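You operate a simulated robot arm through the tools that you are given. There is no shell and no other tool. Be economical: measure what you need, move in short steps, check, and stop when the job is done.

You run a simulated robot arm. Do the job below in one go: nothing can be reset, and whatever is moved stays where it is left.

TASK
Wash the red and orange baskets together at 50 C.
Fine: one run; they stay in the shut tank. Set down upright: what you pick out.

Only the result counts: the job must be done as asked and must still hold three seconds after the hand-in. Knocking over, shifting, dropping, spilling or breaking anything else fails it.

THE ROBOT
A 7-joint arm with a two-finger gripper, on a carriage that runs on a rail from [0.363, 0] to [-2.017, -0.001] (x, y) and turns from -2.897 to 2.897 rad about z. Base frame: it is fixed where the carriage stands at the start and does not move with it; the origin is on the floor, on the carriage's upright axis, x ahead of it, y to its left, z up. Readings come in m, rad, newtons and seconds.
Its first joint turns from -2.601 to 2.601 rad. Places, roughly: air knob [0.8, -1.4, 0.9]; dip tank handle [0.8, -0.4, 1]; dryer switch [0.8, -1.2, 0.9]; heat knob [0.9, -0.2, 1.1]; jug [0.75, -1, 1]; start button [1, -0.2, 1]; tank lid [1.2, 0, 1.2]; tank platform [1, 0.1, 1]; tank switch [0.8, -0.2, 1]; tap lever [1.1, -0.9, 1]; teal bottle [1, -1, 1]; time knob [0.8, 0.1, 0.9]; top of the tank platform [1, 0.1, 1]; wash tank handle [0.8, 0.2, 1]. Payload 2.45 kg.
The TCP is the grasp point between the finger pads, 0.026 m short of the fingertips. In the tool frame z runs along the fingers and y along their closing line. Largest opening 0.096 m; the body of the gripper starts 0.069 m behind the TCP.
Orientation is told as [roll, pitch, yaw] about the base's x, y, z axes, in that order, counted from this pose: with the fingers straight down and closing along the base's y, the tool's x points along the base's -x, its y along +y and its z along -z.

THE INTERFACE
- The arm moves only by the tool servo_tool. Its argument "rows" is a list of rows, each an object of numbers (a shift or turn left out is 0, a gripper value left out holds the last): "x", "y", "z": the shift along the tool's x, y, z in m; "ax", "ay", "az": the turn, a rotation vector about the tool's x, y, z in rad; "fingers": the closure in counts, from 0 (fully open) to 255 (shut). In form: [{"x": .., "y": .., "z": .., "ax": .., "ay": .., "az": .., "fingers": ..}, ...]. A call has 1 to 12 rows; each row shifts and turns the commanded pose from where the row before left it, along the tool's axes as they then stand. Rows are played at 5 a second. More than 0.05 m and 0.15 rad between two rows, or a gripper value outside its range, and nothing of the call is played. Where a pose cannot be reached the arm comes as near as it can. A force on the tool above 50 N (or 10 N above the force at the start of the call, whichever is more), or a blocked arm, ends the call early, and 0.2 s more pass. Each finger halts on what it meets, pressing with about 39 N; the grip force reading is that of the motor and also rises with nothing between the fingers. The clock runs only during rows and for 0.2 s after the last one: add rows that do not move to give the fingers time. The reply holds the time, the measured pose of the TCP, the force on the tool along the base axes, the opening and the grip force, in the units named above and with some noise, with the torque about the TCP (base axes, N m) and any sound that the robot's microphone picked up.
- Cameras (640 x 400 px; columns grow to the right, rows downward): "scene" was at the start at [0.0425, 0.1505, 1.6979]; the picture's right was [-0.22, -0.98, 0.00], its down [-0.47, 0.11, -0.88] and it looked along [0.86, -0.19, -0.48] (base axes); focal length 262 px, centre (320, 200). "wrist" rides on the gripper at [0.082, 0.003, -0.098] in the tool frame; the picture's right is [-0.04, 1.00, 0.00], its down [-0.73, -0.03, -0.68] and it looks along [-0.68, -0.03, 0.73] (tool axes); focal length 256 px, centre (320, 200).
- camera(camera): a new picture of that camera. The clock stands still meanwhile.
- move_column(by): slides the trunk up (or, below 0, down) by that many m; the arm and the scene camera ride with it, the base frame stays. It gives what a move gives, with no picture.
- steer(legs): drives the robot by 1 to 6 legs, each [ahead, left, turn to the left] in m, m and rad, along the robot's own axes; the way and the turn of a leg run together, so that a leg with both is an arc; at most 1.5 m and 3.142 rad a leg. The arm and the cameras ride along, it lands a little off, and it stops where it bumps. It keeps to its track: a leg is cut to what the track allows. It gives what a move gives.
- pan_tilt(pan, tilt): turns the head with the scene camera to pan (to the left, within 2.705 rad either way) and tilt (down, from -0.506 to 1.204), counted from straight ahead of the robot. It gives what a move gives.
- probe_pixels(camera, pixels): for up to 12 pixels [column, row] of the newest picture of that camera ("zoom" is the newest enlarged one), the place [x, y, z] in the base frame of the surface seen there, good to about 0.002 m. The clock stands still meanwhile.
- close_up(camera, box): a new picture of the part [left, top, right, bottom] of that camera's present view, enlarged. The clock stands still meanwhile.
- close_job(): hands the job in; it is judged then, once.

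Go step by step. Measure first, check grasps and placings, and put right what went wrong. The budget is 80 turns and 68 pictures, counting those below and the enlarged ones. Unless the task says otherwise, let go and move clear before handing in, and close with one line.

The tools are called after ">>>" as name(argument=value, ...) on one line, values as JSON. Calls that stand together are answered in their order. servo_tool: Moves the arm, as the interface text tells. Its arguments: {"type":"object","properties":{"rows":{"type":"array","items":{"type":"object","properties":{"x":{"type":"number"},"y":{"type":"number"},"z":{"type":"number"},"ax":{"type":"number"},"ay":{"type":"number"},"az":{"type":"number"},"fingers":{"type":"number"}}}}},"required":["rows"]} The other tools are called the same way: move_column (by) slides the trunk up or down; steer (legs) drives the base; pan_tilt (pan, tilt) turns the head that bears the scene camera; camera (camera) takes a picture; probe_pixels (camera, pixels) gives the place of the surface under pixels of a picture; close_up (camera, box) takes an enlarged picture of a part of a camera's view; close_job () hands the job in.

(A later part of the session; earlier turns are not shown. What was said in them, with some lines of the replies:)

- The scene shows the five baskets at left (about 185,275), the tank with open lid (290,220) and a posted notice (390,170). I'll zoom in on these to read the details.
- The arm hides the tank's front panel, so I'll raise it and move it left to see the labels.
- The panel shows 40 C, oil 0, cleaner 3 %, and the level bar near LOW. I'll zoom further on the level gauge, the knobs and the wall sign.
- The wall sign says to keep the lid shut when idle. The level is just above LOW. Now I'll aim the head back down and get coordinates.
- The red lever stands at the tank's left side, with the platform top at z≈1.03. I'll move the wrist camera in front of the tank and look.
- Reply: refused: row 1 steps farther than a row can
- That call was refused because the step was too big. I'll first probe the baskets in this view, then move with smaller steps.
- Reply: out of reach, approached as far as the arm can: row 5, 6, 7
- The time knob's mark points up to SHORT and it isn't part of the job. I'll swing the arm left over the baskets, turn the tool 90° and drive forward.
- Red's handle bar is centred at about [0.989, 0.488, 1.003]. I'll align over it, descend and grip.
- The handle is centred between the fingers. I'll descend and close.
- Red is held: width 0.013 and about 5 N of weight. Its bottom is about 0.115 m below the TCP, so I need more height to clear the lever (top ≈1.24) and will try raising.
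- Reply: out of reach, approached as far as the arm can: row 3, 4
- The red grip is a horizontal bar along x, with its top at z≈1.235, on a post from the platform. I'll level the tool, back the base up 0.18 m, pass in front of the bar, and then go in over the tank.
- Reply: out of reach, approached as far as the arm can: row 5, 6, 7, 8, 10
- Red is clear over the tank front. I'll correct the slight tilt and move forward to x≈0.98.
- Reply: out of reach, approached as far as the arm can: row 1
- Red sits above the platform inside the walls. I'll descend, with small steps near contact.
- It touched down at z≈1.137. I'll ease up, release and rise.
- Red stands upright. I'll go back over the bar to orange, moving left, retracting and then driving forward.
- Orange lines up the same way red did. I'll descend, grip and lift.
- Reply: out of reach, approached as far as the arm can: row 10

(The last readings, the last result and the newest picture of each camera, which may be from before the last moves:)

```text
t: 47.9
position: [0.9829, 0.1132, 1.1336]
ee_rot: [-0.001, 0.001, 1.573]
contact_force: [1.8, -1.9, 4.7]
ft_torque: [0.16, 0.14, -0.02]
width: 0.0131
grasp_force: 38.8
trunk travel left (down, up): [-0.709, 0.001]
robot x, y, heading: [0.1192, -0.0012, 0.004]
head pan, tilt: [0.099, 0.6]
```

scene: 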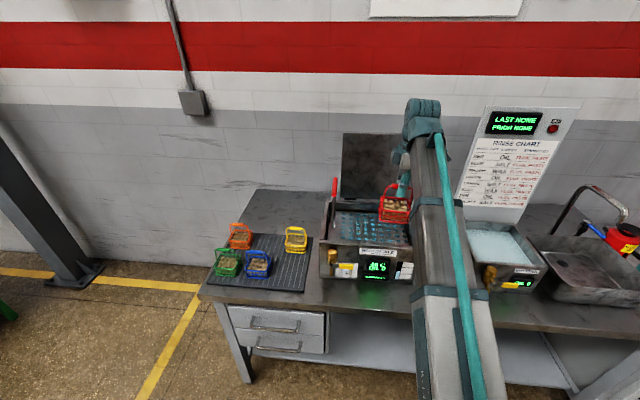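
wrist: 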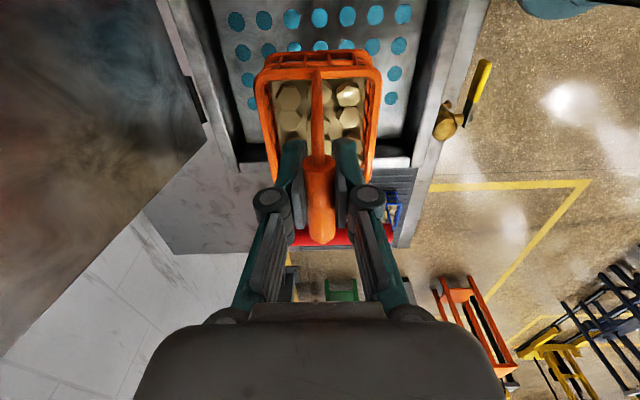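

Orange has touched down. I'll release it, rise and check.

>>> servo_tool(rows=[{"z": -0.001}, {"fingers": 150}, {"fingers": 0}, {"fingers": 0}, {"fingers": 0}, {"fingers": 0}])

>>> servo_tool(rows=[{"z": -0.03}, {"z": -0.04}, {"z": -0.04}, {"z": -0.04}, {"z": -0.015}])

>>> camera(camera="wrist")

>>> close_up(camera="scene", box=[310, 130, 470, 300])

```text
t: 49.3
position: [0.9828, 0.1134, 1.1334]
ee_rot: [-0.001, 0.0, 1.571]
contact_force: [0.0, -0.4, 1.1]
ft_torque: [-0.01, -0.02, 0.02]
width: 0.0961
grasp_force: 0.1
trunk travel left (down, up): [-0.709, 0.001]
robot x, y, heading: [0.1162, 0.0029, -0.001]
head pan, tilt: [0.099, 0.6]
```

```text
t: 50.5
position: [0.9833, 0.112, 1.2994]
ee_rot: [0.001, 0.0, 1.573]
contact_force: [-0.1, 0.2, -0.6]
ft_torque: [0.01, 0.02, 0.02]
width: 0.096
grasp_force: 0.0
trunk travel left (down, up): [-0.709, 0.001]
robot x, y, heading: [0.118, 0.0018, 0.001]
head pan, tilt: [0.099, 0.6]
```

```text
31 pictures are left
```

wrist: 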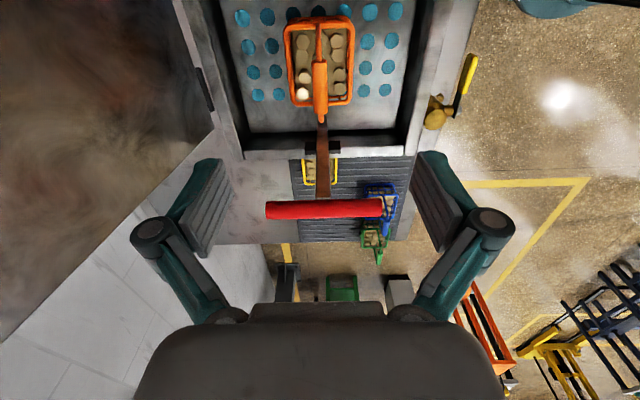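

```text
2.35 times, centred on (390, 215) of scene
```

zoom: 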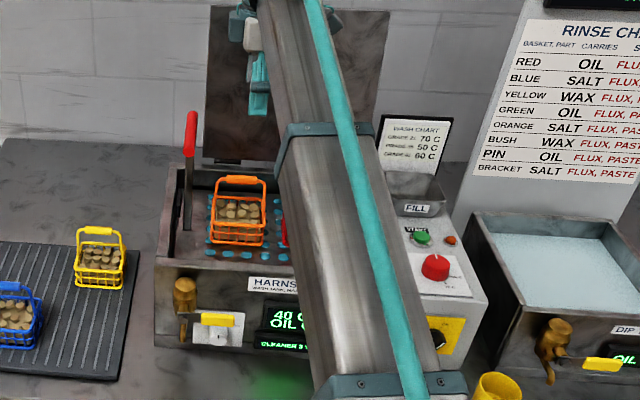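

Both baskets stand upright on the platform. Next I'll turn the tool back to yaw 0 and grip the red bar to lower the platform.

>>> servo_tool(rows=[{"az": 0.1428}, {"az": 0.1428}, {"az": 0.1428}, {"az": 0.1428}, {"az": 0.1428}, {"az": 0.1428}, {"az": 0.1428}, {"az": 0.1428}, {"az": 0.1428}, {"az": 0.1428}, {"az": 0.1428}])

>>> servo_tool(rows=[{"y": 0.045}, {"y": 0.048, "x": 0.008}])

>>> camera(camera="wrist")

```text
t: 52.9
position: [0.9833, 0.1132, 1.2984]
ee_rot: [-0.002, 0.001, 0.001]
contact_force: [-0.7, -0.4, 0.2]
ft_torque: [0.02, -0.02, 0.01]
width: 0.0962
grasp_force: 0.1
trunk travel left (down, up): [-0.709, 0.001]
robot x, y, heading: [0.1183, -0.0003, 0.004]
head pan, tilt: [0.099, 0.6]
```

```text
t: 53.5
position: [0.9736, 0.2068, 1.2978]
ee_rot: [0.0, 0.0, 0.001]
contact_force: [0.6, 0.5, -0.4]
ft_torque: [-0.05, 0.01, 0.01]
width: 0.0958
grasp_force: 0.1
trunk travel left (down, up): [-0.709, 0.001]
robot x, y, heading: [0.1179, -0.001, 0.001]
head pan, tilt: [0.099, 0.6]
```

```text
29 pictures are left
```

wrist: 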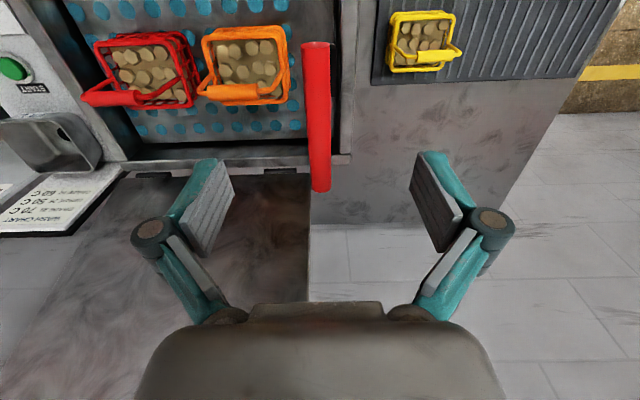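

The bar is centred between the fingers (column 318). I'll descend, grip it and start lowering gently.

>>> servo_tool(rows=[{"z": 0.04}, {"z": 0.035}, {"fingers": 255}, {"fingers": 255}, {"fingers": 255}, {"fingers": 255}, {"fingers": 255}])

>>> servo_tool(rows=[{"z": 0.01}, {"z": 0.01}, {"z": 0.01}, {"z": 0.01}])

```text
t: 55.1
position: [0.9735, 0.2049, 1.2245]
ee_rot: [0.0, 0.0, 0.002]
contact_force: [0.3, 0.4, -1.6]
ft_torque: [-0.02, -0.29, -0.18]
width: 0.0164
grasp_force: 41.5
trunk travel left (down, up): [-0.709, 0.001]
robot x, y, heading: [0.1225, -0.0023, -0.005]
head pan, tilt: [0.099, 0.6]
```

```text
t: 56.1
position: [0.9739, 0.2061, 1.1835]
ee_rot: [-0.002, -0.001, 0.002]
contact_force: [1.4, -2.3, -2.1]
ft_torque: [-0.01, -1.11, -0.05]
width: 0.0166
grasp_force: 41.8
trunk travel left (down, up): [-0.709, 0.001]
robot x, y, heading: [0.1168, 0.0036, -0.003]
head pan, tilt: [0.099, 0.6]
```

>>> servo_tool(rows=[{"z": 0.01}, {"z": 0.01}, {"z": 0.01}, {"z": 0.01}])

>>> close_up(camera="scene", box=[310, 130, 470, 300])

```text
t: 57.1
position: [0.9735, 0.2061, 1.1421]
ee_rot: [0.001, 0.003, 0.004]
contact_force: [-0.1, -0.9, -1.0]
ft_torque: [0.0, -0.42, -0.11]
width: 0.0168
grasp_force: 41.6
trunk travel left (down, up): [-0.709, 0.001]
robot x, y, heading: [0.1214, -0.0018, 0.001]
head pan, tilt: [0.099, 0.6]
```

```text
2.35 times, centred on (390, 215) of scene
```

zoom: 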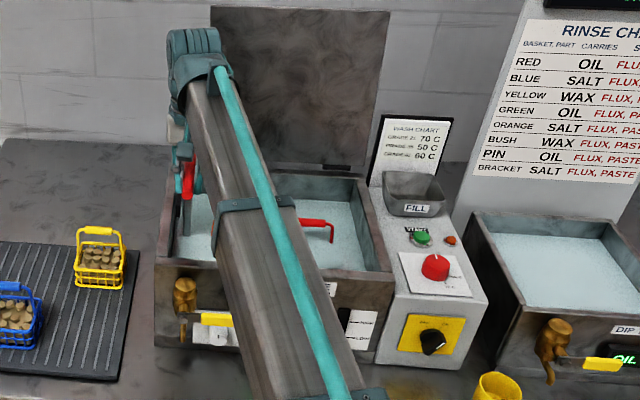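

The platform is going under. I'll keep lowering until it stops.

>>> servo_tool(rows=[{"z": 0.008}, {"z": 0.008}, {"z": 0.008}])

>>> servo_tool(rows=[{"z": 0.005}, {"z": 0.005}, {"z": 0.005}])

```text
t: 57.9
position: [0.9753, 0.2059, 1.1195]
ee_rot: [-0.001, 0.002, 0.001]
contact_force: [-4.9, -1.1, 2.0]
ft_torque: [-0.08, 0.39, -0.14]
width: 0.0165
grasp_force: 42.2
trunk travel left (down, up): [-0.709, 0.001]
robot x, y, heading: [0.1223, -0.0006, -0.002]
head pan, tilt: [0.099, 0.6]
```

```text
t: 58.7
position: [0.9727, 0.2069, 1.1047]
ee_rot: [0.001, -0.002, 0.004]
contact_force: [0.2, -0.6, 21.3]
ft_torque: [0.01, 0.21, -0.23]
width: 0.0169
grasp_force: 41.6
trunk travel left (down, up): [-0.709, 0.001]
robot x, y, heading: [0.1182, 0.0002, 0.002]
head pan, tilt: [0.099, 0.6]
```

The bottom stop was reached (21 N). I'll open a bit, rise and look.

>>> servo_tool(rows=[{"z": -0.002}, {"fingers": 120}, {"fingers": 120}, {"fingers": 120}, {"fingers": 120}, {"z": -0.04}, {"z": -0.05}, {"z": -0.05}, {"z": -0.04}])

>>> camera(camera="wrist")

>>> camera(camera="scene")

```text
t: 60.7
position: [0.9738, 0.2062, 1.2858]
ee_rot: [-0.001, 0.0, 0.003]
contact_force: [-0.2, -0.3, -0.3]
ft_torque: [0.0, -0.01, -0.05]
width: 0.0508
grasp_force: 0.0
trunk travel left (down, up): [-0.709, 0.001]
robot x, y, heading: [0.1215, -0.0048, 0.005]
head pan, tilt: [0.099, 0.6]
```

```text
27 pictures are left
```

wrist: 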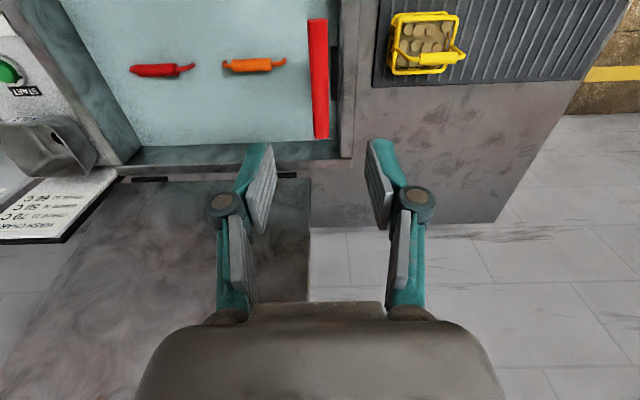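

```text
26 pictures are left
```

scene: 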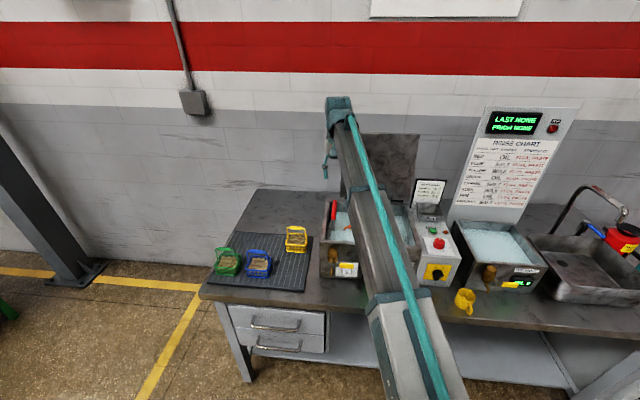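

The platform is down, both baskets are submerged and the bar stayed low. Now the lid: I'll measure it and the wall behind it from the scene picture.

>>> probe_pixels(camera="scene", pixels=[[418, 136], [412, 165], [408, 190], [390, 134], [430, 120], [300, 150], [240, 195], [362, 136]])

>>> servo_tool(rows=[{"z": -0.03, "fingers": 0}, {"y": 0.04}, {"y": 0.04}])

>>> servo_tool(rows=[{"az": -0.1428}, {"az": -0.1428}, {"az": -0.1428}, {"az": -0.1428}, {"az": -0.1428}, {"az": -0.1428}, {"az": -0.1428}, {"az": -0.1428}, {"az": -0.1428}, {"az": -0.1428}, {"az": -0.1428}])

>>> steer(legs=[[0.1, 0, 0]])

>>> camera(camera="scene")

```text
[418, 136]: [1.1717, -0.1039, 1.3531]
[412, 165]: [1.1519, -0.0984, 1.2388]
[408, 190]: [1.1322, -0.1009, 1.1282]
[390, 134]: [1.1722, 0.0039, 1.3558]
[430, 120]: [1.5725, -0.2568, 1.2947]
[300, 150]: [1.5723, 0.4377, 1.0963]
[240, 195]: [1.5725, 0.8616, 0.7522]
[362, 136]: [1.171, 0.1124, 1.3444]
```

```text
t: 61.5
position: [0.9736, 0.2872, 1.3164]
ee_rot: [0.001, 0.001, 0.0]
contact_force: [-0.6, 0.2, 0.3]
ft_torque: [-0.02, 0.01, -0.01]
width: 0.0961
grasp_force: 0.1
trunk travel left (down, up): [-0.709, 0.001]
robot x, y, heading: [0.1213, -0.0011, 0.005]
head pan, tilt: [0.099, 0.6]
```

```text
t: 63.9
position: [0.9751, 0.2865, 1.3176]
ee_rot: [0.001, 0.0, 1.575]
contact_force: [-0.3, -0.1, -0.1]
ft_torque: [0.02, -0.02, -0.01]
width: 0.0961
grasp_force: 0.0
trunk travel left (down, up): [-0.709, 0.001]
robot x, y, heading: [0.1209, -0.0018, 0.0]
head pan, tilt: [0.099, 0.6]
```

```text
t: 65.0
position: [1.0782, 0.2868, 1.3149]
ee_rot: [0.003, -0.001, 1.574]
contact_force: [1.3, -0.6, -0.1]
ft_torque: [0.03, 0.04, 0.0]
width: 0.0959
grasp_force: 0.0
trunk travel left (down, up): [-0.709, 0.001]
robot x, y, heading: [0.222, 0.0011, 0.004]
head pan, tilt: [0.099, 0.6]
```

```text
25 pictures are left
```

scene: 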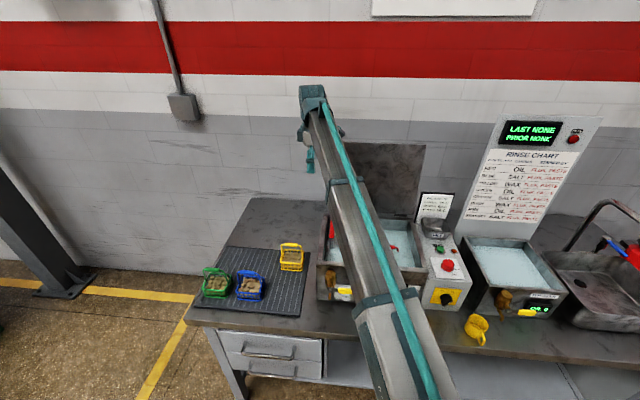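

The wall is far behind (x=1.57). I'll drive to x≈1.168 and slide in so the fingers straddle the lid's edge.

>>> steer(legs=[[0.09, 0, 0]])

>>> camera(camera="wrist")

```text
t: 66.1
position: [1.1668, 0.287, 1.3165]
ee_rot: [0.003, 0.001, 1.573]
contact_force: [0.4, 0.0, -1.3]
ft_torque: [-0.03, 0.08, 0.02]
width: 0.0958
grasp_force: 0.0
trunk travel left (down, up): [-0.709, 0.001]
robot x, y, heading: [0.31, -0.0018, 0.001]
head pan, tilt: [0.099, 0.6]
```

```text
24 pictures are left
```

wrist: 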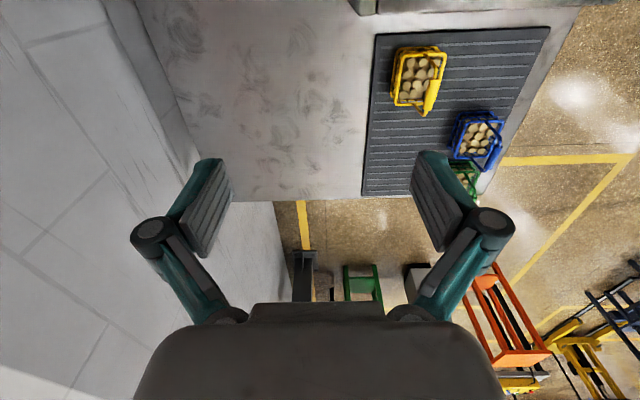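

>>> servo_tool(rows=[{"x": 0.05}, {"x": 0.05}, {"x": 0.03}, {"x": 0.03}])

>>> camera(camera="wrist")

>>> close_up(camera="scene", box=[270, 80, 470, 300])

```text
t: 67.1
position: [1.1671, 0.1243, 1.315]
ee_rot: [0.002, 0.0, 1.571]
contact_force: [-0.5, -0.7, -0.1]
ft_torque: [0.02, 0.01, 0.01]
width: 0.0961
grasp_force: 0.1
trunk travel left (down, up): [-0.709, 0.001]
robot x, y, heading: [0.3091, 0.0002, 0.004]
head pan, tilt: [0.099, 0.6]
```

```text
23 pictures are left
```

wrist: 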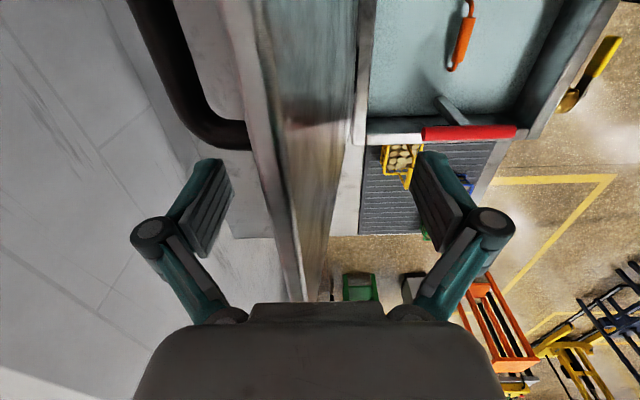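

```text
1.82 times, centred on (370, 190) of scene
```

zoom: 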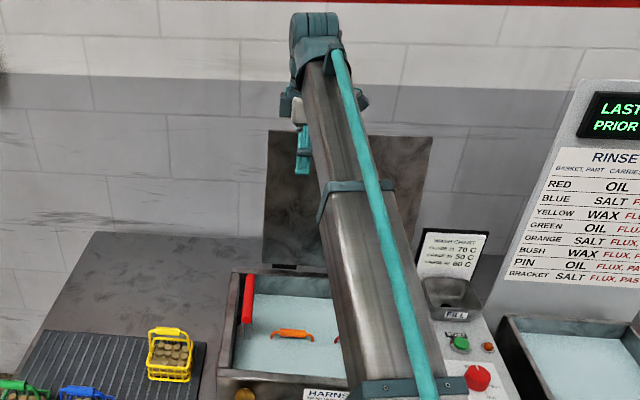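

The fingers straddle the lid, and a dark handle bar is visible on its back (190,80). I'll probe that.

>>> probe_pixels(camera="wrist", pixels=[[160, 20], [185, 90], [220, 135], [240, 135], [265, 100], [320, 100], [240, 60]])

```text
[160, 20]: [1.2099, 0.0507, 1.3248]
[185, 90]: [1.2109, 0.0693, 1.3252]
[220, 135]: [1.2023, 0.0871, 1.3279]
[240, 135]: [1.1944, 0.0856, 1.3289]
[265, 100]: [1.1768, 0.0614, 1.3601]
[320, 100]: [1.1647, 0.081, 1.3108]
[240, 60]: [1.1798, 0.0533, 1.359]
```

The lid is about x 1.165–1.18 at this height with its handle at y<0.09, clear of my finger. I'll narrow the opening and start pulling the lid forward.

>>> servo_tool(rows=[{"fingers": 120}, {"fingers": 120}, {"fingers": 120}, {"y": 0.02}, {"y": 0.02}, {"y": 0.02}, {"y": 0.02}])

>>> camera(camera="wrist")

```text
t: 68.7
position: [1.0853, 0.1269, 1.3169]
ee_rot: [0.001, 0.0, 1.571]
contact_force: [0.4, 0.6, -0.4]
ft_torque: [0.0, -0.01, 0.01]
width: 0.0508
grasp_force: 0.0
trunk travel left (down, up): [-0.709, 0.001]
robot x, y, heading: [0.3083, -0.0009, 0.002]
head pan, tilt: [0.099, 0.6]
```

```text
21 pictures are left
```

wrist: 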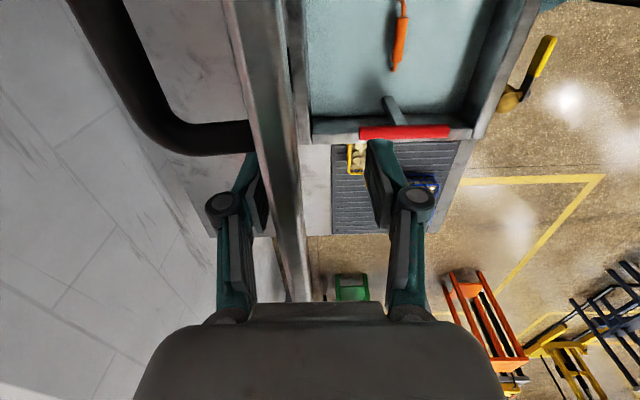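

The lid follows with little force. I'll keep pulling along the arc.

>>> servo_tool(rows=[{"y": 0.025, "z": 0.002}, {"y": 0.025, "z": 0.005}, {"y": 0.025, "z": 0.01}, {"y": 0.025, "z": 0.012}])

>>> camera(camera="wrist")

```text
t: 69.7
position: [0.9856, 0.1249, 1.2877]
ee_rot: [0.0, 0.001, 1.573]
contact_force: [-1.8, 0.8, -0.3]
ft_torque: [-0.02, -0.04, -0.02]
width: 0.0517
grasp_force: 1.2
trunk travel left (down, up): [-0.709, 0.001]
robot x, y, heading: [0.3109, 0.0021, -0.0]
head pan, tilt: [0.099, 0.6]
```

```text
20 pictures are left
```

wrist: 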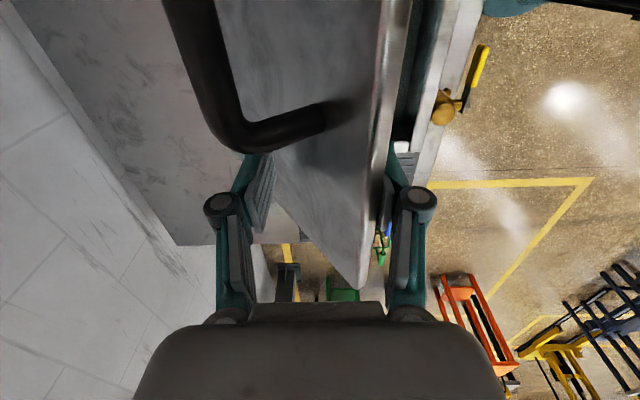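

The lid now rests on the near finger. I'll follow it down the arc.

>>> servo_tool(rows=[{"y": 0.024, "z": 0.014}, {"y": 0.024, "z": 0.018}, {"y": 0.023, "z": 0.021}])

>>> camera(camera="wrist")

```text
t: 70.5
position: [0.9135, 0.1273, 1.2358]
ee_rot: [0.001, 0.001, 1.573]
contact_force: [-3.0, -0.6, -1.2]
ft_torque: [-0.01, -0.01, -0.05]
width: 0.0522
grasp_force: 1.4
trunk travel left (down, up): [-0.709, 0.001]
robot x, y, heading: [0.3124, 0.0001, 0.001]
head pan, tilt: [0.099, 0.6]
```

```text
19 pictures are left
```

wrist: 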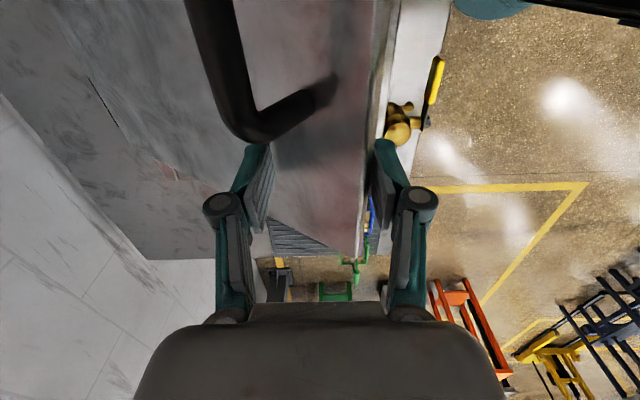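

>>> servo_tool(rows=[{"y": 0.01, "z": 0.018}, {"y": 0.009, "z": 0.018}, {"y": 0.006, "z": 0.018}])

>>> camera(camera="wrist")

>>> close_up(camera="scene", box=[290, 150, 510, 330])

```text
t: 71.3
position: [0.8851, 0.1261, 1.1845]
ee_rot: [0.001, 0.0, 1.572]
contact_force: [-28.2, 3.5, 15.7]
ft_torque: [0.63, -1.25, -0.98]
width: 0.0541
grasp_force: 44.0
trunk travel left (down, up): [-0.709, 0.001]
robot x, y, heading: [0.312, 0.0041, 0.004]
head pan, tilt: [0.099, 0.6]
```

```text
18 pictures are left
```

wrist: 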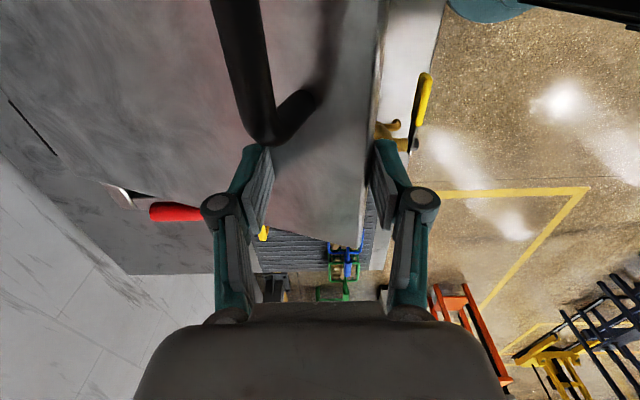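

```text
2.22 times, centred on (400, 240) of scene
```

zoom: 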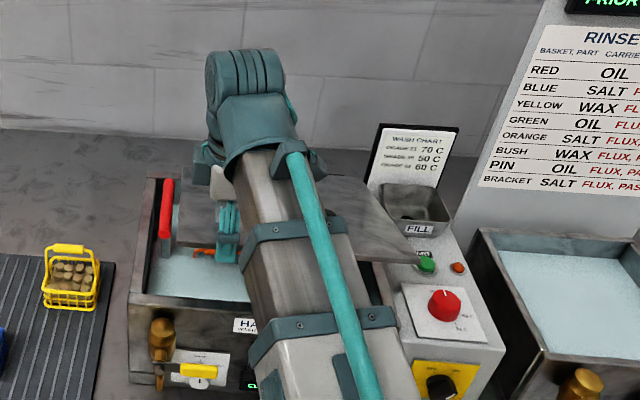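

The lid is about 25° from closed and wedged between the fingers. I'll ease the fingers open and back off toward −x so it can settle.

>>> servo_tool(rows=[{"y": 0.006, "z": -0.004}, {"y": 0.008, "z": -0.002, "fingers": 90}, {"y": 0.008}, {"y": 0.008}])

>>> camera(camera="wrist")

```text
t: 72.3
position: [0.8616, 0.1263, 1.1869]
ee_rot: [-0.001, 0.0, 1.574]
contact_force: [-1.0, 0.4, 0.4]
ft_torque: [-0.01, 0.01, 0.0]
width: 0.0621
grasp_force: 0.0
trunk travel left (down, up): [-0.709, 0.001]
robot x, y, heading: [0.3111, -0.0006, 0.001]
head pan, tilt: [0.099, 0.6]
```

```text
16 pictures are left
```

wrist: 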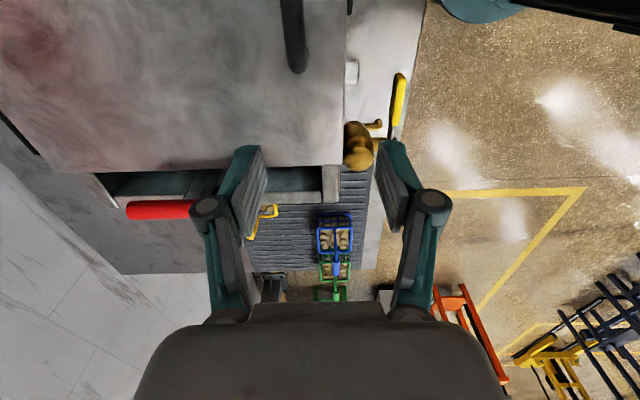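

The lid dropped. I'll check that it's flat.

>>> probe_pixels(camera="wrist", pixels=[[340, 20], [330, 140], [100, 50], [110, 160], [250, 100], [330, 180], [165, 210]])

>>> servo_tool(rows=[{"z": -0.04}, {"z": -0.04}, {"x": -0.05}, {"x": -0.05}, {"x": -0.05}, {"x": -0.05}])

>>> close_up(camera="scene", box=[300, 180, 520, 330])

```text
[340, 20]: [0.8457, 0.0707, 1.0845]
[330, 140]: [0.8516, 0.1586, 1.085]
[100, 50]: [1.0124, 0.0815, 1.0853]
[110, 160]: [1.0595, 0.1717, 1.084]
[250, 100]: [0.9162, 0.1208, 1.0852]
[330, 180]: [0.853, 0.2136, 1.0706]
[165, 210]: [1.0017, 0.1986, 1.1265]
```

```text
t: 73.7
position: [0.8695, 0.3305, 1.241]
ee_rot: [-0.001, 0.0, 1.572]
contact_force: [-0.8, 0.8, 0.2]
ft_torque: [0.01, -0.01, 0.01]
width: 0.0619
grasp_force: 0.0
out of reach, approached as far as the arm can: row 2
trunk travel left (down, up): [-0.709, 0.001]
robot x, y, heading: [0.3132, 0.0015, 0.001]
head pan, tilt: [0.099, 0.6]
```

```text
2.67 times, centred on (410, 255) of scene
```

zoom: 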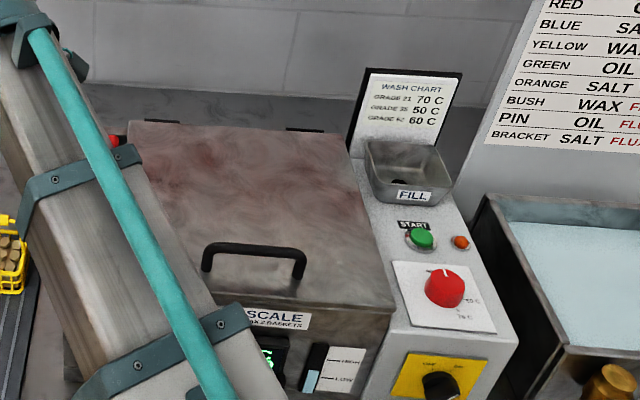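

The lid lies flat at z≈1.085. Now I'll move to the control box and look at the heat knob from the front.

>>> steer(legs=[[-0.16, 0, 0]])

>>> servo_tool(rows=[{"az": 0.1428}, {"az": 0.1428}, {"az": 0.1428}, {"az": 0.1428}, {"az": 0.1428}, {"az": 0.1428}, {"az": 0.1428}, {"az": 0.1428}, {"az": 0.1428}, {"az": 0.1428}, {"az": 0.1428}])

>>> servo_tool(rows=[{"y": -0.05}, {"y": -0.05}, {"y": -0.05}, {"y": -0.05}, {"y": -0.05}, {"y": -0.05}, {"y": -0.05}, {"y": -0.05}, {"y": -0.05}, {"y": -0.05}, {"x": -0.04}])

>>> camera(camera="wrist")

```text
t: 75.2
position: [0.7102, 0.3298, 1.2414]
ee_rot: [-0.002, -0.001, 1.573]
contact_force: [-0.2, 0.0, -0.9]
ft_torque: [0.02, -0.02, -0.01]
width: 0.0622
grasp_force: 0.1
trunk travel left (down, up): [-0.709, 0.001]
robot x, y, heading: [0.1537, 0.0015, 0.002]
head pan, tilt: [0.099, 0.6]
```

```text
t: 77.5
position: [0.7109, 0.3294, 1.2428]
ee_rot: [0.0, -0.002, 0.002]
contact_force: [-0.2, -0.4, 0.1]
ft_torque: [0.01, 0.02, 0.02]
width: 0.062
grasp_force: 0.0
trunk travel left (down, up): [-0.709, 0.001]
robot x, y, heading: [0.1527, 0.0013, 0.002]
head pan, tilt: [0.099, 0.6]
```

```text
t: 80.0
position: [0.7588, -0.1683, 1.2303]
ee_rot: [0.0, 0.003, 0.005]
contact_force: [-0.5, 0.0, 0.0]
ft_torque: [-0.03, 0.03, 0.01]
width: 0.0622
grasp_force: 0.0
out of reach, approached as far as the arm can: row 4, 5, 7
trunk travel left (down, up): [-0.709, 0.001]
robot x, y, heading: [0.1531, -0.0025, 0.002]
head pan, tilt: [0.099, 0.6]
```

```text
14 pictures are left
```

wrist: 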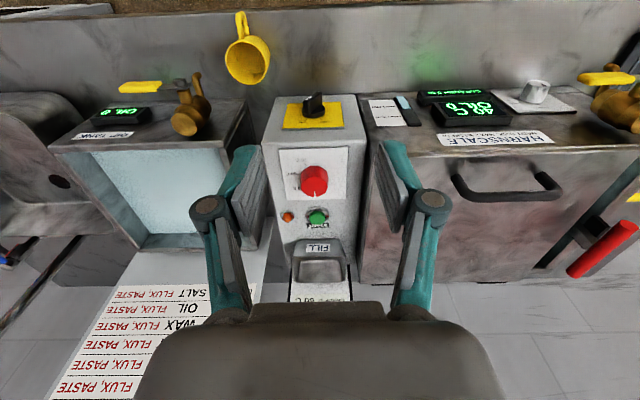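

>>> close_up(camera="wrist", box=[265, 85, 365, 235])

>>> probe_pixels(camera="zoom", pixels=[[325, 285], [325, 245], [325, 210], [325, 325], [260, 310], [340, 335], [330, 350], [300, 60], [260, 180], [390, 180], [265, 350]])

```text
2.67 times, centred on (315, 160) of wrist
```

zoom: 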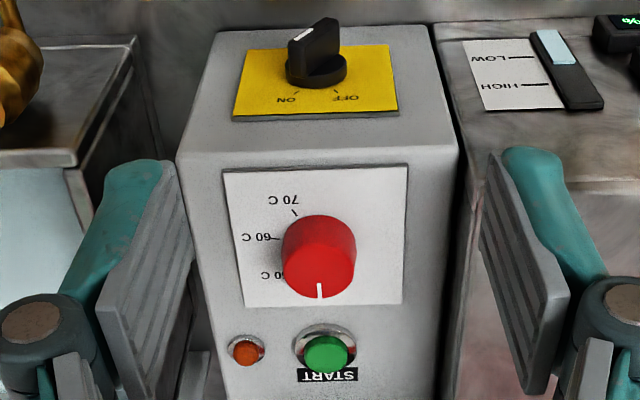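

```text
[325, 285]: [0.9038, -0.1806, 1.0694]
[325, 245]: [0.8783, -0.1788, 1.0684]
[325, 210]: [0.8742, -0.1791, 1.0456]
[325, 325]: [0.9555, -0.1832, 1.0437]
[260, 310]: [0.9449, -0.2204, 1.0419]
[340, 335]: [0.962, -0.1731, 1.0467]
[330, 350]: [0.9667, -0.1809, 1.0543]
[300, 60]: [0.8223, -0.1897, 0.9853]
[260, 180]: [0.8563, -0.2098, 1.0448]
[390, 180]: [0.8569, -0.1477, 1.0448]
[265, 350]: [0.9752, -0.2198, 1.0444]
```

>>> probe_pixels(camera="zoom", pixels=[[293, 210], [297, 215], [274, 238], [278, 239], [280, 274], [266, 275], [283, 200], [283, 265], [357, 255], [320, 297], [320, 215], [256, 237]])

>>> close_up(camera="scene", box=[420, 215, 490, 315])

```text
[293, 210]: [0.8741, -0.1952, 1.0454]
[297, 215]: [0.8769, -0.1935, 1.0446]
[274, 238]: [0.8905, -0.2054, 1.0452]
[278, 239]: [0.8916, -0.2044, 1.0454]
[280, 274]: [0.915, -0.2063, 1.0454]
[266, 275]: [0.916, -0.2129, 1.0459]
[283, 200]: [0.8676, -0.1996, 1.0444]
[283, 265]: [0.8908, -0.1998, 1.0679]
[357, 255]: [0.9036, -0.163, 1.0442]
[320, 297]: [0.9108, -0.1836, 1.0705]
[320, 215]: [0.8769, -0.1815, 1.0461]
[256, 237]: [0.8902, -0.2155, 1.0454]
```

```text
4.00 times, centred on (455, 265) of scene
```

zoom: 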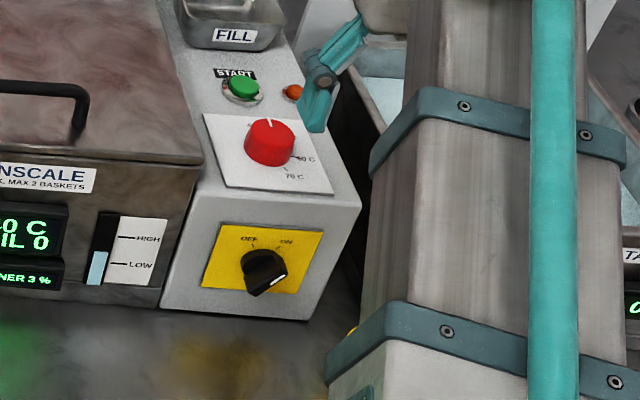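

The pointer is at 40 (straight back, +x), with 60 and 70 about 96° and 144° clockwise, so 50 lies about 48° clockwise. The power switch mark points up-right to ON. I'll move over the knob at [0.893, -0.181].

>>> servo_tool(rows=[{"x": -0.045, "y": -0.012}, {"x": -0.045}, {"x": -0.044}, {"z": 0.045}, {"z": 0.045}])

>>> camera(camera="wrist")

```text
t: 81.2
position: [0.8922, -0.1806, 1.1385]
ee_rot: [0.0, 0.0, 0.004]
contact_force: [-1.4, 0.4, -0.2]
ft_torque: [0.0, 0.0, -0.02]
width: 0.0621
grasp_force: 0.0
trunk travel left (down, up): [-0.709, 0.001]
robot x, y, heading: [0.1515, -0.0027, 0.003]
head pan, tilt: [0.099, 0.6]
```

```text
11 pictures are left
```

wrist: 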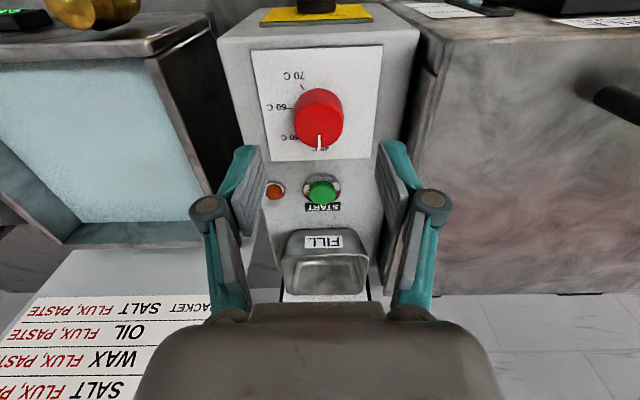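

"40 C" is now visible right behind the pointer (320,150) and 50 is at lower left (298,140). I'll descend, grip and turn 48° clockwise.

>>> servo_tool(rows=[{"z": 0.035}, {"z": 0.027}, {"fingers": 255}, {"fingers": 255}, {"fingers": 255}, {"fingers": 255}])

>>> servo_tool(rows=[{"az": 0.14}, {"az": 0.14}, {"az": 0.14}, {"az": 0.14}, {"az": 0.14}, {"az": 0.138}])

```text
t: 82.5
position: [0.8912, -0.1816, 1.0787]
ee_rot: [0.0, 0.0, 0.003]
contact_force: [-0.4, -0.2, -2.0]
ft_torque: [0.0, -0.2, -0.03]
width: 0.0365
grasp_force: 45.2
trunk travel left (down, up): [-0.709, 0.001]
robot x, y, heading: [0.1556, -0.0005, 0.002]
head pan, tilt: [0.099, 0.6]
```

```text
t: 84.0
position: [0.8926, -0.1787, 1.0786]
ee_rot: [0.001, 0.002, -0.835]
contact_force: [6.5, 14.8, -5.8]
ft_torque: [0.3, -0.45, 0.05]
width: 0.0364
grasp_force: 45.3
trunk travel left (down, up): [-0.709, 0.001]
robot x, y, heading: [0.1542, 0.0048, 0.006]
head pan, tilt: [0.099, 0.6]
```

Turned. I'll release, rise and turn back, then check the pointer.

>>> servo_tool(rows=[{"fingers": 90}, {"fingers": 90}, {"fingers": 90}, {"z": -0.03}, {"z": -0.032}, {"az": -0.14}, {"az": -0.14}, {"az": -0.14}, {"az": -0.14}, {"az": -0.14}, {"az": -0.138}])

>>> close_up(camera="wrist", box=[220, 30, 420, 230])

```text
t: 86.3
position: [0.8916, -0.1824, 1.1415]
ee_rot: [0.001, 0.0, 0.007]
contact_force: [0.2, -0.1, -0.3]
ft_torque: [0.02, -0.01, -0.02]
width: 0.0622
grasp_force: 0.2
trunk travel left (down, up): [-0.709, 0.001]
robot x, y, heading: [0.1525, 0.0032, 0.006]
head pan, tilt: [0.099, 0.6]
```

```text
2.00 times, centred on (320, 130) of wrist
```

zoom: 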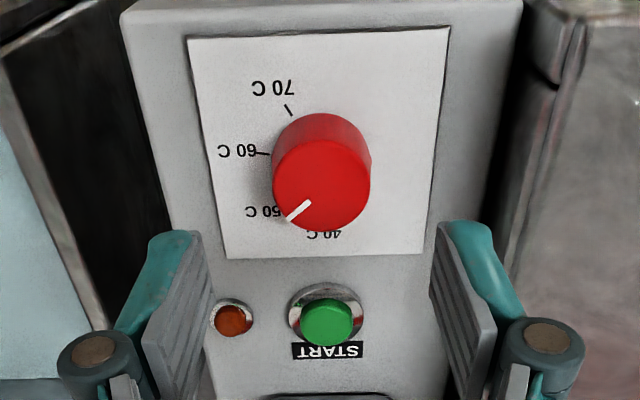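

The pointer is at 50 C. Next I'll locate the start button and position closed fingers above it.

>>> probe_pixels(camera="zoom", pixels=[[328, 315], [328, 325], [328, 335], [310, 322], [345, 322], [328, 385]])

>>> servo_tool(rows=[{"fingers": 255, "x": -0.04}, {"fingers": 255, "x": -0.036}, {"fingers": 255}, {"fingers": 255}])

>>> camera(camera="wrist")

```text
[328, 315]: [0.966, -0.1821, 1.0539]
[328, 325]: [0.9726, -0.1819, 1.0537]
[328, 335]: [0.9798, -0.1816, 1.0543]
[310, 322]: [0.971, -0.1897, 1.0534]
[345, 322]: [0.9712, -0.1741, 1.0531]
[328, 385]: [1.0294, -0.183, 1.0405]
```

```text
t: 87.3
position: [0.9676, -0.1814, 1.1409]
ee_rot: [0.0, -0.001, 0.003]
contact_force: [-0.1, 0.1, 0.2]
ft_torque: [-0.03, -0.01, 0.03]
width: 0.0
grasp_force: 29.0
trunk travel left (down, up): [-0.709, 0.001]
robot x, y, heading: [0.1525, -0.0, 0.005]
head pan, tilt: [0.099, 0.6]
```

```text
9 pictures are left
```

wrist: 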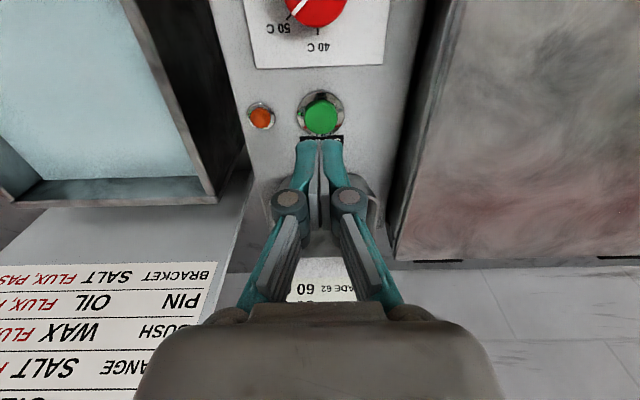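

>>> servo_tool(rows=[{"x": -0.003, "z": 0.03}, {"z": 0.025}])

>>> servo_tool(rows=[{"z": 0.003}, {"z": 0.003}, {"z": 0.003}, {"z": 0.002}])

```text
t: 88.0
position: [0.9713, -0.1812, 1.087]
ee_rot: [0.0, 0.0, 0.003]
contact_force: [0.3, 0.4, 0.4]
ft_torque: [-0.02, -0.02, 0.0]
width: 0.0
grasp_force: 28.4
trunk travel left (down, up): [-0.709, 0.001]
robot x, y, heading: [0.1571, 0.0013, 0.002]
head pan, tilt: [0.099, 0.6]
```

```text
t: 89.0
position: [0.9709, -0.181, 1.0754]
ee_rot: [0.001, 0.0, 0.003]
contact_force: [0.4, 0.8, 2.2]
ft_torque: [0.04, -0.03, 0.02]
width: 0.0061
grasp_force: 28.6
trunk travel left (down, up): [-0.709, 0.001]
robot x, y, heading: [0.1517, -0.002, -0.001]
head pan, tilt: [0.099, 0.6]
heard: click
```

Heard a click. I'll rise, move back and look at the display.

>>> servo_tool(rows=[{"z": -0.03}, {"z": -0.04}, {"z": -0.04}, {"x": 0.05}, {"x": 0.05}, {"x": 0.05}, {"x": 0.05}])

>>> close_up(camera="wrist", box=[240, 60, 560, 260])

```text
t: 90.5
position: [0.7691, -0.1828, 1.1862]
ee_rot: [0.001, 0.0, 0.004]
contact_force: [0.5, 0.3, 0.7]
ft_torque: [0.02, 0.0, 0.0]
width: 0.0
grasp_force: 28.6
trunk travel left (down, up): [-0.709, 0.001]
robot x, y, heading: [0.1527, 0.0013, 0.002]
head pan, tilt: [0.099, 0.6]
```

```text
2.00 times, centred on (400, 160) of wrist
```

zoom: 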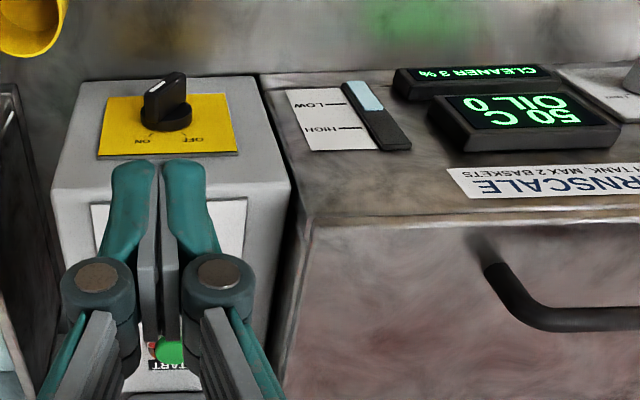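

The display shows 50 C, but I need to see whether it's running. I'll move the arm away to the left and check the lamp and switch from the scene camera.

>>> servo_tool(rows=[{"x": 0.03, "z": -0.03}, {"y": 0.05}, {"y": 0.05}, {"y": 0.05}, {"y": 0.05}, {"y": 0.05}, {"y": 0.05}, {"y": 0.05}, {"y": 0.05}, {"y": 0.05}, {"y": 0.05}, {"y": 0.05}])

>>> close_up(camera="scene", box=[370, 190, 490, 310])

```text
t: 93.2
position: [0.7386, 0.3718, 1.2133]
ee_rot: [0.001, 0.0, 0.004]
contact_force: [0.3, 0.2, 0.5]
ft_torque: [0.02, -0.03, 0.04]
width: 0.0
grasp_force: 28.3
trunk travel left (down, up): [-0.709, 0.001]
robot x, y, heading: [0.156, 0.0004, 0.002]
head pan, tilt: [0.099, 0.6]
```

```text
3.33 times, centred on (430, 250) of scene
```

zoom: 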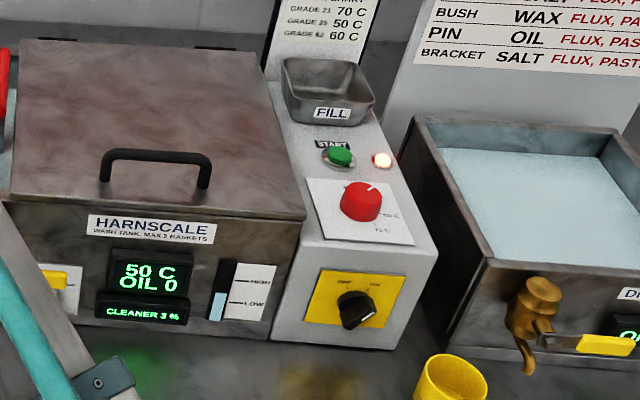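

The lamp at (382,160) is lit, so the wash is running. I'll wait for it to finish.

>>> servo_tool(rows=[{}, {}, {}, {}, {}, {}, {}, {}, {}, {}, {}, {}])

>>> servo_tool(rows=[{}, {}, {}, {}, {}, {}, {}, {}, {}, {}, {}, {}])

>>> servo_tool(rows=[{}, {}, {}, {}, {}, {}, {}, {}, {}, {}, {}, {}])

>>> servo_tool(rows=[{}, {}, {}, {}, {}, {}, {}, {}, {}, {}, {}, {}])

>>> close_up(camera="scene", box=[370, 190, 490, 310])

```text
t: 95.8
position: [0.7382, 0.369, 1.2138]
ee_rot: [0.0, 0.0, 0.004]
contact_force: [-0.6, 0.2, 0.6]
ft_torque: [0.02, 0.03, -0.03]
width: 0.0001
grasp_force: 28.6
trunk travel left (down, up): [-0.709, 0.001]
robot x, y, heading: [0.1506, 0.0014, -0.001]
head pan, tilt: [0.099, 0.6]
```

```text
t: 98.3
position: [0.7386, 0.3689, 1.2137]
ee_rot: [0.0, 0.001, 0.003]
contact_force: [-0.5, 0.8, 0.3]
ft_torque: [0.02, 0.0, 0.01]
width: 0.0001
grasp_force: 28.7
trunk travel left (down, up): [-0.709, 0.001]
robot x, y, heading: [0.1527, -0.0021, 0.007]
head pan, tilt: [0.099, 0.6]
```

```text
t: 101.0
position: [0.7378, 0.3703, 1.2135]
ee_rot: [0.001, 0.002, 0.004]
contact_force: [0.9, 1.0, -0.1]
ft_torque: [0.01, 0.01, 0.02]
width: 0.0
grasp_force: 28.0
trunk travel left (down, up): [-0.709, 0.001]
robot x, y, heading: [0.151, -0.0006, -0.0]
head pan, tilt: [0.099, 0.6]
```

```text
t: 103.5
position: [0.739, 0.3692, 1.2135]
ee_rot: [0.001, -0.001, 0.003]
contact_force: [0.4, 0.4, -0.6]
ft_torque: [-0.01, 0.02, 0.0]
width: 0.0
grasp_force: 28.5
trunk travel left (down, up): [-0.709, 0.001]
robot x, y, heading: [0.1496, -0.0005, 0.008]
head pan, tilt: [0.099, 0.6]
```

```text
3.33 times, centred on (430, 250) of scene
```

zoom: 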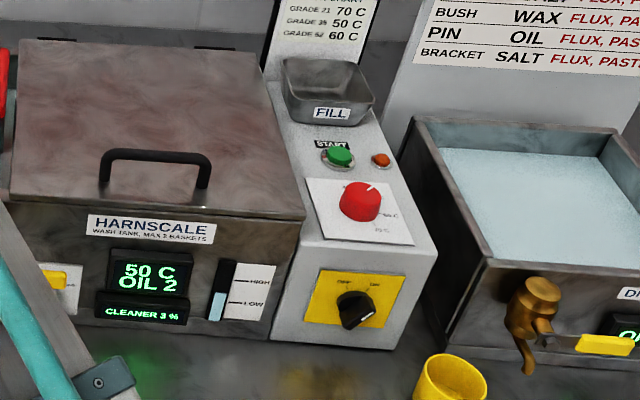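

The lamp is off and OIL reads 2, so the run is finished. I'll do one last overall check.

>>> camera(camera="scene")

```text
5 pictures are left
```

scene: 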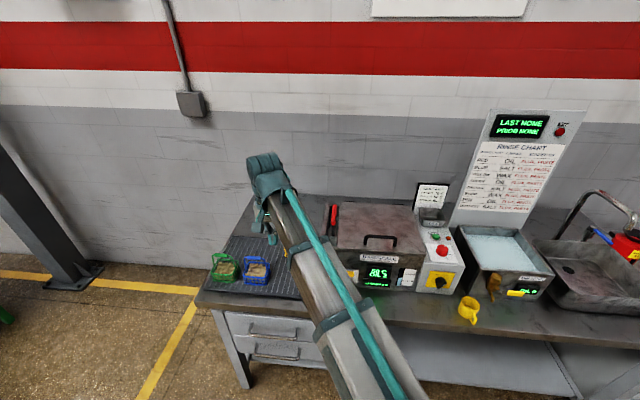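

The tank is shut with both baskets inside, the arm is clear and nothing else looks disturbed, so I'm handing in.

>>> close_job()

```text
The job is handed in.
```

The red and orange baskets were washed together in one 50 C run and are still in the shut tank. The run lamp went off and the oil count rose from 0 to 2. The time knob stayed on SHORT, where I found it, since the job gave no time.
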